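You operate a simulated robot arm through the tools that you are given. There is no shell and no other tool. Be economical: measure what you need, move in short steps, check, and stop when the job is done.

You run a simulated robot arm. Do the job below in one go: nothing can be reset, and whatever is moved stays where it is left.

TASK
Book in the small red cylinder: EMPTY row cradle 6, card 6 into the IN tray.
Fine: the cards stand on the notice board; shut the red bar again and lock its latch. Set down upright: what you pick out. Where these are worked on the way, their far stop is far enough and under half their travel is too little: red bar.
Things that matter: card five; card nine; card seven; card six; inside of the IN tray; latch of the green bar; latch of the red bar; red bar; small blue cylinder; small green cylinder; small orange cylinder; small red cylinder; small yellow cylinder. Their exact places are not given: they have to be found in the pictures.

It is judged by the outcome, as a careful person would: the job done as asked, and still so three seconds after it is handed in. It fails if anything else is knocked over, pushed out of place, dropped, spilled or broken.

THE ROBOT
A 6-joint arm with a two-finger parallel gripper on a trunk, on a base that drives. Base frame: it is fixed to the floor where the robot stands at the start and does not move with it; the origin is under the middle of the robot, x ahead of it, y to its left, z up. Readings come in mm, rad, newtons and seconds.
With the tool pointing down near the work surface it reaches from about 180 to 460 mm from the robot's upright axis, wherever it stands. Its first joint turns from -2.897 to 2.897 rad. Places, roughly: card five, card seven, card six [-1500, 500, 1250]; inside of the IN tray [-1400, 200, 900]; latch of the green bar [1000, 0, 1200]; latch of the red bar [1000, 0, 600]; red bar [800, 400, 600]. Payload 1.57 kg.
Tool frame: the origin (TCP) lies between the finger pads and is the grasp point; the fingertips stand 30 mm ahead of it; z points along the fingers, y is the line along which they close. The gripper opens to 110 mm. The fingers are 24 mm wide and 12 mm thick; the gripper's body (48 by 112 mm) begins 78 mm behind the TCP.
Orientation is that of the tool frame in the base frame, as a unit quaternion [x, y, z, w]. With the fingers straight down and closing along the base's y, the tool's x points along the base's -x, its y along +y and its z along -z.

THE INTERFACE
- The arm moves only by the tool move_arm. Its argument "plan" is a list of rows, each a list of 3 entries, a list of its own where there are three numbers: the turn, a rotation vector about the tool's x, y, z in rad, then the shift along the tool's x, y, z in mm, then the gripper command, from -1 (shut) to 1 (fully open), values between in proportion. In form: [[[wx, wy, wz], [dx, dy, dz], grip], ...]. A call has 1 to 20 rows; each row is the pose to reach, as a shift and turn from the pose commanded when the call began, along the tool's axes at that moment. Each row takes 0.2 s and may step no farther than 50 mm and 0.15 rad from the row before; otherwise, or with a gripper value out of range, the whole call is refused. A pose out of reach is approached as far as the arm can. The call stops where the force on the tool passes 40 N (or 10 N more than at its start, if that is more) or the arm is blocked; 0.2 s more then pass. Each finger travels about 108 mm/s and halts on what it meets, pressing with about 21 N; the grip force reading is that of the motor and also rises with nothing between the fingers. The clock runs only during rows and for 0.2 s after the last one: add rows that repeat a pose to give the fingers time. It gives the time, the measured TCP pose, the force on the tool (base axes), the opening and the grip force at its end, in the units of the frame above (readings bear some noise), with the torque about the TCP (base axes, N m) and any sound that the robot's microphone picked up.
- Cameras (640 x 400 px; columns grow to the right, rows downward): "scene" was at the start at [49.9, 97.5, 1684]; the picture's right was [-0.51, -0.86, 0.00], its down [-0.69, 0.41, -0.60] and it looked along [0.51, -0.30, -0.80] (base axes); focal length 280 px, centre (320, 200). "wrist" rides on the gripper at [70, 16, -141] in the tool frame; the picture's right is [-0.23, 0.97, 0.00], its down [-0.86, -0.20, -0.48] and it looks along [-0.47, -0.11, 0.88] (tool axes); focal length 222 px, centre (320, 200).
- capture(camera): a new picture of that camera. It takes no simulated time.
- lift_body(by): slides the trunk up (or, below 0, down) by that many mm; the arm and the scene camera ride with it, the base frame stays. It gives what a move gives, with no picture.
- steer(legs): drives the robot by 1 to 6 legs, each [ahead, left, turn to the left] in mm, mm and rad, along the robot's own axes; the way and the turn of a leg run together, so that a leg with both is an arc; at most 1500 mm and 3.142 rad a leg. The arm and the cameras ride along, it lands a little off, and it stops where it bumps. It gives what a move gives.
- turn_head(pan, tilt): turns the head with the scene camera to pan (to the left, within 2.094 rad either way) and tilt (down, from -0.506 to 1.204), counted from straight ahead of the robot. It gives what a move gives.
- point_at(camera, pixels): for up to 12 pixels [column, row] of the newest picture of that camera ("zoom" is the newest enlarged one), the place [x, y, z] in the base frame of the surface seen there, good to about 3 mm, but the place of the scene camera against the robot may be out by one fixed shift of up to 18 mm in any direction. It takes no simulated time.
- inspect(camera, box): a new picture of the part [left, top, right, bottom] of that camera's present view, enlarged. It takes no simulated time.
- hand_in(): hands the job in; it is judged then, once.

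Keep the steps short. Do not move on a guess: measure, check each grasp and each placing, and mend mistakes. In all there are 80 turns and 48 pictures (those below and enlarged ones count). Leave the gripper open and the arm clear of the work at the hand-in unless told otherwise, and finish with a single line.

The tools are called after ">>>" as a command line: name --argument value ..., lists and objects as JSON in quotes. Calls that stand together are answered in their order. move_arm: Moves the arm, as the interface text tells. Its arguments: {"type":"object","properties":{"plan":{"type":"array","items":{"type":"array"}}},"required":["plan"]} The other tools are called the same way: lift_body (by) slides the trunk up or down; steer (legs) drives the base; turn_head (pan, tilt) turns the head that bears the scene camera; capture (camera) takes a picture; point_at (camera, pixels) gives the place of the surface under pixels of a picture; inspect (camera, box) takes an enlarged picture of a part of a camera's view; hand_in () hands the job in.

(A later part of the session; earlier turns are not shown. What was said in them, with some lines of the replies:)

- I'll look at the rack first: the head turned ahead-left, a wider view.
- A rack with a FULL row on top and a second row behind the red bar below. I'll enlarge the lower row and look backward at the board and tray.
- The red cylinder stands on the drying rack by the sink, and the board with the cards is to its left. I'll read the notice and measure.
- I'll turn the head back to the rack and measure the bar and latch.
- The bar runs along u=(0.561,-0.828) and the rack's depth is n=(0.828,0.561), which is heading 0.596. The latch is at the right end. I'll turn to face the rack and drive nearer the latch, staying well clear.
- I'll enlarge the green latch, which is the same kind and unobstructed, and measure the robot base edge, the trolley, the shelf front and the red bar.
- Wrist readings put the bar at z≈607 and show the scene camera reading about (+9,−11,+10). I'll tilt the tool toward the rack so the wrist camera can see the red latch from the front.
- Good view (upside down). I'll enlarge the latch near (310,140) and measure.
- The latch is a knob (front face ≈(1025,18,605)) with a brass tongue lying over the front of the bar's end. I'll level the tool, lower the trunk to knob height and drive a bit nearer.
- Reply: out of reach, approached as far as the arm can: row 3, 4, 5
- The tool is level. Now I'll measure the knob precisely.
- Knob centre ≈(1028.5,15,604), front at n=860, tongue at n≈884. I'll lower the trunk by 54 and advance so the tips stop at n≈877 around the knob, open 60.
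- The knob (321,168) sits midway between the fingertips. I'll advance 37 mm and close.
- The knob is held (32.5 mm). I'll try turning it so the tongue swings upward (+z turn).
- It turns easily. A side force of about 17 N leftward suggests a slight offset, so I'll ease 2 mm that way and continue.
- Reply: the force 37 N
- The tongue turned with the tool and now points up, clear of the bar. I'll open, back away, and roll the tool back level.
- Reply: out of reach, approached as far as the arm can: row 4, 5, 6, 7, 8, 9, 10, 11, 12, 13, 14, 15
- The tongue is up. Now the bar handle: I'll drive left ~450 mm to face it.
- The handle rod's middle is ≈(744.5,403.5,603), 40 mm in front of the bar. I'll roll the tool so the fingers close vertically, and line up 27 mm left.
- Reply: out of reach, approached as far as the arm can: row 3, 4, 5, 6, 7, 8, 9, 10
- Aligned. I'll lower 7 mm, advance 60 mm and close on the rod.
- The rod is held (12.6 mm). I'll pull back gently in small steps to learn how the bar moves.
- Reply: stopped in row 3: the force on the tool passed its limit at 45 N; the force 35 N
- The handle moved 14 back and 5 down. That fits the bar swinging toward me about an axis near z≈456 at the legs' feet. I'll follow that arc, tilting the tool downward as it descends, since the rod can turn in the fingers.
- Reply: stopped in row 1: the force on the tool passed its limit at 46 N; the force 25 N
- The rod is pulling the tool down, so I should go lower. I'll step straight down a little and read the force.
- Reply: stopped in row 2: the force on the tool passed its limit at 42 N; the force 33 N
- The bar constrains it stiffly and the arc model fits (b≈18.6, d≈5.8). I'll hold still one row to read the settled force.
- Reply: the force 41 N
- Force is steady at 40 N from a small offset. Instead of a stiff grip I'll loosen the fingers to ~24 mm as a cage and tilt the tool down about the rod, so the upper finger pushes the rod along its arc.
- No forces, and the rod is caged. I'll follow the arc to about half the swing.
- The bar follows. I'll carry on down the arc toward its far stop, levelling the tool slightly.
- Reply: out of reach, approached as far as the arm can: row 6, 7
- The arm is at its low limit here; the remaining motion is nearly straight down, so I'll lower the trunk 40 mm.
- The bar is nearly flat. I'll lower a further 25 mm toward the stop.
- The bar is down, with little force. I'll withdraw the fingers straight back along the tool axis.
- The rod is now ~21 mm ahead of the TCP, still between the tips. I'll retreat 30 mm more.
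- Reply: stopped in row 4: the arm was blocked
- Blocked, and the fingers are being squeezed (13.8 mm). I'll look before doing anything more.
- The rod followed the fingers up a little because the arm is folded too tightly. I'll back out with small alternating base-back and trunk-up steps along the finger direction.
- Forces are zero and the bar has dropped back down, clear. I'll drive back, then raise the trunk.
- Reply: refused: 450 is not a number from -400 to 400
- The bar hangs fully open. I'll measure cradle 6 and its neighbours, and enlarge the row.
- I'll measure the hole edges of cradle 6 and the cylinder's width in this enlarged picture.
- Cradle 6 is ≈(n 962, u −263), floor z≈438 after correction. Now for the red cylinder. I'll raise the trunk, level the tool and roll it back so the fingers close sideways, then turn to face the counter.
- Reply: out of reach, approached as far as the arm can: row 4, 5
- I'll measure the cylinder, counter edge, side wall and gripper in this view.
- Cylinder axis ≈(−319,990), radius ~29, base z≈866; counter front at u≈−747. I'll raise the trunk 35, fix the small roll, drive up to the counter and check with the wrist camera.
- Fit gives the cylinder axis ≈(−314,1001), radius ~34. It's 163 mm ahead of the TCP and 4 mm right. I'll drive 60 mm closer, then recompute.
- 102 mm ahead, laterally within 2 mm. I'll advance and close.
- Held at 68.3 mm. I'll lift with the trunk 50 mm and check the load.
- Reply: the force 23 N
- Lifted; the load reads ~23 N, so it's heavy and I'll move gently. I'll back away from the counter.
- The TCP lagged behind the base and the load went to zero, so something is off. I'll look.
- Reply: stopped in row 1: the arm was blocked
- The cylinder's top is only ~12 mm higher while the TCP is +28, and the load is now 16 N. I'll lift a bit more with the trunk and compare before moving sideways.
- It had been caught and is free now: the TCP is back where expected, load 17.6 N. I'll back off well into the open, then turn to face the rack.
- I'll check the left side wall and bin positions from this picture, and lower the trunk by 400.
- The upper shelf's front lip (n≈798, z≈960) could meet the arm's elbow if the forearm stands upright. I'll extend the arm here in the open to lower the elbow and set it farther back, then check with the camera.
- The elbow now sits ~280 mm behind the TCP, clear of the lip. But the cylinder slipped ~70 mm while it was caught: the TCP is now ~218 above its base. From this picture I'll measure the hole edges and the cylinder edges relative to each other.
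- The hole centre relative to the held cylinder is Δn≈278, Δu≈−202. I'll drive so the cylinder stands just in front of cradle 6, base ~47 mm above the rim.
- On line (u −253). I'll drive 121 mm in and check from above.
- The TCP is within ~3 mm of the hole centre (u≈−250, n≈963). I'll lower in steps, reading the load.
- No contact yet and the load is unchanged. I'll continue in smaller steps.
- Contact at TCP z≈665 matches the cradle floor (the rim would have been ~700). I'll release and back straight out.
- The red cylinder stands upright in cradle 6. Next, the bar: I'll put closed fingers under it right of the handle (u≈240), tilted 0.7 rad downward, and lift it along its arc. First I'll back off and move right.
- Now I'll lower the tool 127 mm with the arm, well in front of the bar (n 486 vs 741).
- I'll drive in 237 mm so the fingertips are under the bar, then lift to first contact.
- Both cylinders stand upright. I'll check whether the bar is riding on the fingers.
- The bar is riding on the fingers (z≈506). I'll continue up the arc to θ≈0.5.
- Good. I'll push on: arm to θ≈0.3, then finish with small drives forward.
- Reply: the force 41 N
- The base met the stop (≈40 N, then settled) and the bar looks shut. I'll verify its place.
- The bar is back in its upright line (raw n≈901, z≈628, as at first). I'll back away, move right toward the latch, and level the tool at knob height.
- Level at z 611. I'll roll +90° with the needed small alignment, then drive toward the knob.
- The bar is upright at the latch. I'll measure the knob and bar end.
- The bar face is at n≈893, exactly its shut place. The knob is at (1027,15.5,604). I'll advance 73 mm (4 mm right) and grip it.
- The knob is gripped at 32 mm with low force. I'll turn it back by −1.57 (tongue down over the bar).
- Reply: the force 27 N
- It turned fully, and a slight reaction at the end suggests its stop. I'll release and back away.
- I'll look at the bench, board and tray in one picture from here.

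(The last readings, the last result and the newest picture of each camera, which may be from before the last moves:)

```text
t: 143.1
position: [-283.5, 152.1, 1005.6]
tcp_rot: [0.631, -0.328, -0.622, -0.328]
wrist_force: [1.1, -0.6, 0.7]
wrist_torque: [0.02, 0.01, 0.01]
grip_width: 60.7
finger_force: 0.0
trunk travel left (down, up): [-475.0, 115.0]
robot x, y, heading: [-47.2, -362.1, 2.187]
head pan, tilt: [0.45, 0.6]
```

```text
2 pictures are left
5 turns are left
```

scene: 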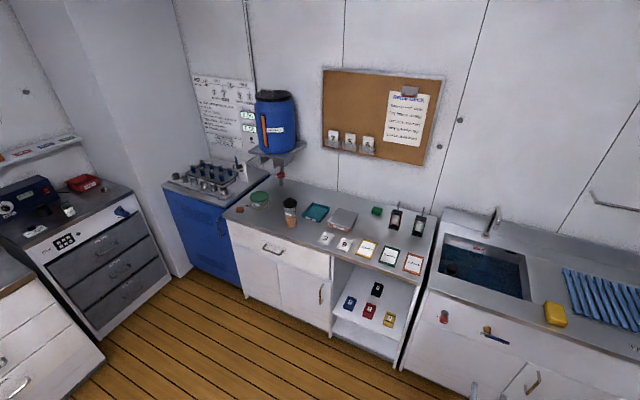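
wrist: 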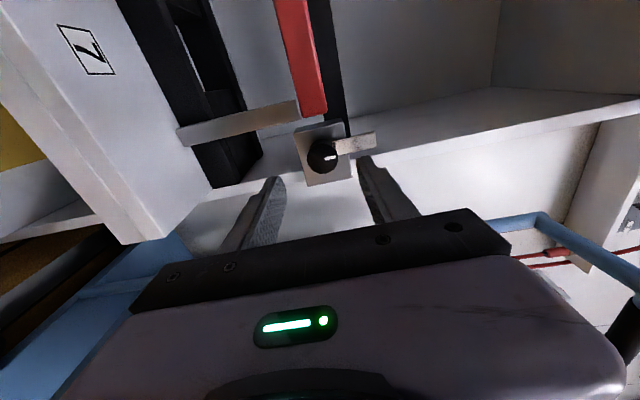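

Few turns remain, so I'll batch. I'll enlarge and measure the cards and trays, raise the tool to card height, drive up to the bench in front of card 6, and take a wrist picture.

>>> point_at --camera "scene" --pixels '[[369, 139], [369, 146], [364, 142], [374, 144], [349, 140], [316, 212], [305, 212], [328, 210], [314, 219], [320, 205], [342, 219], [326, 239]]'

>>> inspect --camera "scene" --box '[270, 125, 400, 255]'

>>> lift_body --by 60

>>> move_arm --plan '[[[0, 0, 0], [-40, 0, 0], 0.4], [[0, 0, 0], [-80, 0, 0], 0.4], [[0, 0, 0], [-120, 0, 0], 0.4], [[0, 0, 0], [-160, 0, 0], 0.4], [[0, 0, 0], [-195, 0, 0], 0.4], [[0, 0, 0], [-195, 0, 0], 0.4]]'

>>> steer --legs '[[0, 0, -0.018], [0, 715, 0], [765, 0, 0]]'

>>> capture --camera "wrist"

```text
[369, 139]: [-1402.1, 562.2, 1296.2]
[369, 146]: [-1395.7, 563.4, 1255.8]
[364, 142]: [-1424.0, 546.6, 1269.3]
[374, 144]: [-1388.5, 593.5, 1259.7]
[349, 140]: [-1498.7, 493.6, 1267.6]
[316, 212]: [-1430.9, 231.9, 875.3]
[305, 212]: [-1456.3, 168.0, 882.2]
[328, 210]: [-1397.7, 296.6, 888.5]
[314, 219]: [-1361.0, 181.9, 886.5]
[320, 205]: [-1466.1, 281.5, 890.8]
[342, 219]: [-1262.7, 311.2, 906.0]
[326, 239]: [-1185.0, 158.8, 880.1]
```

```text
3.08 times, centred on (335, 190) of scene
```

zoom: 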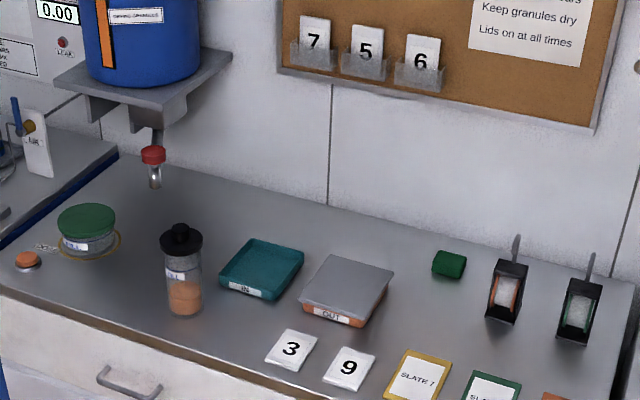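

```text
t: 144.1
position: [-285.4, 151.6, 1064.7]
tcp_rot: [0.632, -0.328, -0.621, -0.328]
wrist_force: [-0.5, 0.0, -0.7]
wrist_torque: [0.01, 0.02, 0.01]
grip_width: 60.6
finger_force: 0.0
trunk travel left (down, up): [-535.0, 55.0]
robot x, y, heading: [-42.3, -362.9, 2.187]
head pan, tilt: [0.45, 0.6]
```

```text
t: 145.5
position: [-286.4, 151.8, 1260.2]
tcp_rot: [0.632, -0.328, -0.621, -0.328]
wrist_force: [0.3, 0.4, -0.9]
wrist_torque: [-0.04, -0.01, 0.01]
grip_width: 76.8
finger_force: 0.1
trunk travel left (down, up): [-535.0, 55.0]
robot x, y, heading: [-46.0, -362.9, 2.182]
head pan, tilt: [0.45, 0.6]
```

```text
t: 153.5
position: [-1300.5, 382.9, 1260.3]
tcp_rot: [0.629, -0.333, -0.618, -0.333]
wrist_force: [0.4, 0.6, 0.5]
wrist_torque: [0.02, -0.02, 0.01]
grip_width: 77.0
finger_force: 0.0
trunk travel left (down, up): [-535.0, 55.0]
robot x, y, heading: [-1070.5, -129.0, 2.168]
head pan, tilt: [0.45, 0.6]
```

```text
0 pictures are left
4 turns are left
```

wrist: 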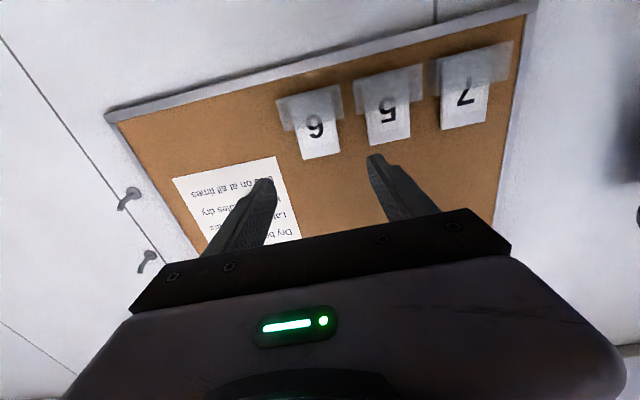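

IN is the open teal tray (≈(−1431,232,875)). I'll measure card 6 in the wrist picture and extend part way toward it.

>>> point_at --camera "wrist" --pixels '[[318, 140], [303, 150], [336, 146], [320, 155], [305, 156], [337, 151], [310, 105], [325, 118], [296, 128], [333, 120], [388, 130], [360, 160]]'

>>> move_arm --plan '[[[0, 0, 0], [-5, -8, 30], 0.4], [[0, 0, 0], [-10, -16, 60], 0.4], [[0, 0, 0], [-10, -16, 90], 0.4], [[0, 0, 0], [-10, -16, 120], 0.4], [[0, 0, 0], [-10, -16, 150], 0.4], [[0, 0, 0], [-10, -16, 150], 0.4]]'

```text
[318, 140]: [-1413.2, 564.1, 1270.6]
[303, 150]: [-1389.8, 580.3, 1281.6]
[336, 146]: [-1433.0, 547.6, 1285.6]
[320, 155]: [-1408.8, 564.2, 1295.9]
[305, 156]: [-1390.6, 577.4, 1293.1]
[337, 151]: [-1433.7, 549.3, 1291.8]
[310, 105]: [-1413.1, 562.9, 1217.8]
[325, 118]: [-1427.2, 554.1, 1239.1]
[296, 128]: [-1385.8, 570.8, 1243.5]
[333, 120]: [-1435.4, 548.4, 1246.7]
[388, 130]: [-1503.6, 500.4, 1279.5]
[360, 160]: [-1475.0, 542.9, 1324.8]
```

```text
t: 154.9
position: [-1368.1, 518.6, 1270.1]
tcp_rot: [0.629, -0.334, -0.618, -0.333]
wrist_force: [0.7, -0.1, -0.6]
wrist_torque: [0.01, 0.0, 0.01]
grip_width: 77.2
finger_force: 0.0
trunk travel left (down, up): [-535.0, 55.0]
robot x, y, heading: [-1069.4, -133.8, 2.164]
head pan, tilt: [0.45, 0.6]
3 turns are left
```

Card 6: centre (−1411,563.5), width ~58, exposed z 1250–1297, about 19 mm in front of the board. I'll grip it by its side edges, lift it out, back off, move left over the IN tray, tilt the tool down so the card lies nearly flat, and lower to a safe height.

>>> move_arm --plan '[[[0, 0, 0], [-4, 10.8, 0], 0.4], [[0, 0, 0], [-4, 10.8, 15], 0.4], [[0, 0, 0], [-4, 10.8, 30], 0.4], [[0, 0, 0], [-4, 10.8, 43], 0.4], [[0, 0, 0], [-4, 10.8, 43], 0.2], [[0, 0, 0], [-4, 10.8, 43], 0], [[0, 0, 0], [-4, 10.8, 43], -1], [[0, 0, 0], [-4, 10.8, 43], -1], [[0, 0, 0], [-4, 10.8, 43], -1]]'

>>> move_arm --plan '[[[0, 0, 0], [-15, 0, 0], -1], [[0, 0, 0], [-35, 0, 0], -1], [[0, 0, 0], [-60, 0, 0], -1], [[0, 0, 0], [-85, 0, 0], -1], [[0, 0, 0], [-110, 0, 0], -1], [[0, 0, 0], [-110, 0, -35], -1], [[0, 0, 0], [-110, 0, -75], -1], [[0, 0, 0], [-110, 0, -115], -1], [[0, 0, 0], [-110, 0, -155], -1], [[0, 0, 0], [-110, 0, -195], -1], [[0, 0, 0], [-110, 0, -232], -1], [[0, 0, 0], [-110, 0, -232], -1]]'

>>> steer --legs '[[0, 203, 0]]'

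>>> move_arm --plan '[[[0, 0.14, 0], [0, 0, 0], -1], [[0, 0.28, 0], [0, 0, 0], -1], [[0, 0.42, 0], [0, 0, 0], -1], [[0, 0.56, 0], [0, 0, 0], -1], [[0, 0.7, 0], [0, 0, 0], -1], [[0, 0.84, 0], [0, 0, 0], -1], [[0, 0.98, 0], [0, 0, 0], -1], [[0, 1.1, 0], [0, 0, 0], -1], [[0, 1.15, 0], [0, 0, 0], -1], [[0, 1.15, 0], [0, 0, 0], -1]]'

>>> lift_body --by -380

```text
t: 156.9
position: [-1402.9, 546.1, 1272.3]
tcp_rot: [0.629, -0.333, -0.618, -0.333]
wrist_force: [1.0, -0.5, -0.1]
wrist_torque: [0.0, 0.06, -0.01]
grip_width: 62.9
finger_force: 21.5
trunk travel left (down, up): [-535.0, 55.0]
robot x, y, heading: [-1069.7, -137.3, 2.169]
head pan, tilt: [0.45, 0.6]
```

```text
t: 159.5
position: [-1275.0, 354.6, 1385.7]
tcp_rot: [0.629, -0.334, -0.618, -0.334]
wrist_force: [0.2, -1.6, -0.3]
wrist_torque: [-0.01, -0.05, -0.03]
grip_width: 63.0
finger_force: 20.8
trunk travel left (down, up): [-535.0, 55.0]
robot x, y, heading: [-1069.1, -135.5, 2.16]
head pan, tilt: [0.45, 0.6]
```

```text
t: 161.1
position: [-1445.9, 240.6, 1383.5]
tcp_rot: [0.629, -0.334, -0.617, -0.334]
wrist_force: [-0.5, 0.1, -1.6]
wrist_torque: [0.01, -0.01, -0.01]
grip_width: 63.0
finger_force: 20.9
trunk travel left (down, up): [-535.0, 55.0]
robot x, y, heading: [-1237.2, -248.5, 2.161]
head pan, tilt: [0.45, 0.6]
```

```text
t: 163.3
position: [-1446.3, 240.9, 1384.3]
tcp_rot: [0.863, -0.463, -0.176, -0.101]
wrist_force: [0.1, -0.3, -0.6]
wrist_torque: [0.05, 0.01, 0.0]
grip_width: 63.3
finger_force: 20.8
out of reach, approached as far as the arm can: row 8, 9
trunk travel left (down, up): [-535.0, 55.0]
robot x, y, heading: [-1235.9, -246.4, 2.162]
head pan, tilt: [0.45, 0.6]
```

```text
t: 167.0
position: [-1443.4, 241.8, 1005.9]
tcp_rot: [0.863, -0.463, -0.177, -0.098]
wrist_force: [0.0, 1.0, -1.3]
wrist_torque: [0.01, -0.05, 0.02]
grip_width: 63.1
finger_force: 20.9
trunk travel left (down, up): [-155.0, 435.0]
robot x, y, heading: [-1235.1, -252.3, 2.162]
head pan, tilt: [0.45, 0.6]
2 turns are left
```

The card is held (63 mm) above the tray centre within ~5 mm. I'll lower 75 mm, open inside the tray, rise straight up and back off.

>>> lift_body --by -75

>>> move_arm --plan '[[[0, 0, 0], [0, 0, 0], 0.25], [[0, 0, 0], [0, 0, 0], 0.33], [[0, 0, 0], [0, 0, 0], 0.33], [[0, 0, 0], [0, 0, 0], 0.33], [[0, 0, 0], [0, 0, 0], 0.33]]'

>>> lift_body --by 250

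>>> steer --legs '[[-350, 0, 0]]'

```text
t: 168.1
position: [-1443.8, 240.7, 930.5]
tcp_rot: [0.863, -0.463, -0.177, -0.099]
wrist_force: [0.8, -0.2, -1.1]
wrist_torque: [0.02, -0.03, -0.03]
grip_width: 63.0
finger_force: 20.8
trunk travel left (down, up): [-80.0, 510.0]
robot x, y, heading: [-1239.3, -248.0, 2.163]
head pan, tilt: [0.45, 0.6]
```

```text
t: 169.3
position: [-1443.2, 241.7, 930.6]
tcp_rot: [0.863, -0.463, -0.177, -0.099]
wrist_force: [0.4, -0.4, 0.0]
wrist_torque: [-0.01, -0.01, -0.02]
grip_width: 73.5
finger_force: 0.0
trunk travel left (down, up): [-80.0, 510.0]
robot x, y, heading: [-1240.6, -249.6, 2.161]
head pan, tilt: [0.45, 0.6]
```

```text
t: 171.9
position: [-1442.4, 242.0, 1179.5]
tcp_rot: [0.863, -0.463, -0.177, -0.099]
wrist_force: [0.2, 0.6, 0.6]
wrist_torque: [0.0, 0.03, -0.01]
grip_width: 73.0
finger_force: 0.0
trunk travel left (down, up): [-330.0, 260.0]
robot x, y, heading: [-1232.8, -248.4, 2.161]
head pan, tilt: [0.45, 0.6]
```

```text
t: 174.1
position: [-1249.8, -48.0, 1179.1]
tcp_rot: [0.863, -0.462, -0.177, -0.098]
wrist_force: [0.2, -0.1, -1.0]
wrist_torque: [0.02, 0.01, 0.0]
grip_width: 73.1
finger_force: 0.1
trunk travel left (down, up): [-330.0, 260.0]
robot x, y, heading: [-1043.2, -536.9, 2.167]
head pan, tilt: [0.45, 0.6]
1 turns are left
```

The card was released in the tray with no odd forces, the gripper is open, and the arm is clear. I'm handing in.

>>> hand_in

```text
The job is handed in.
```

The red cylinder stands upright in EMPTY cradle 6 and the red bar is shut, both seen in pictures; its latch was turned back to locked and card 6 was let go in the IN tray, but I had no pictures left to check those two.
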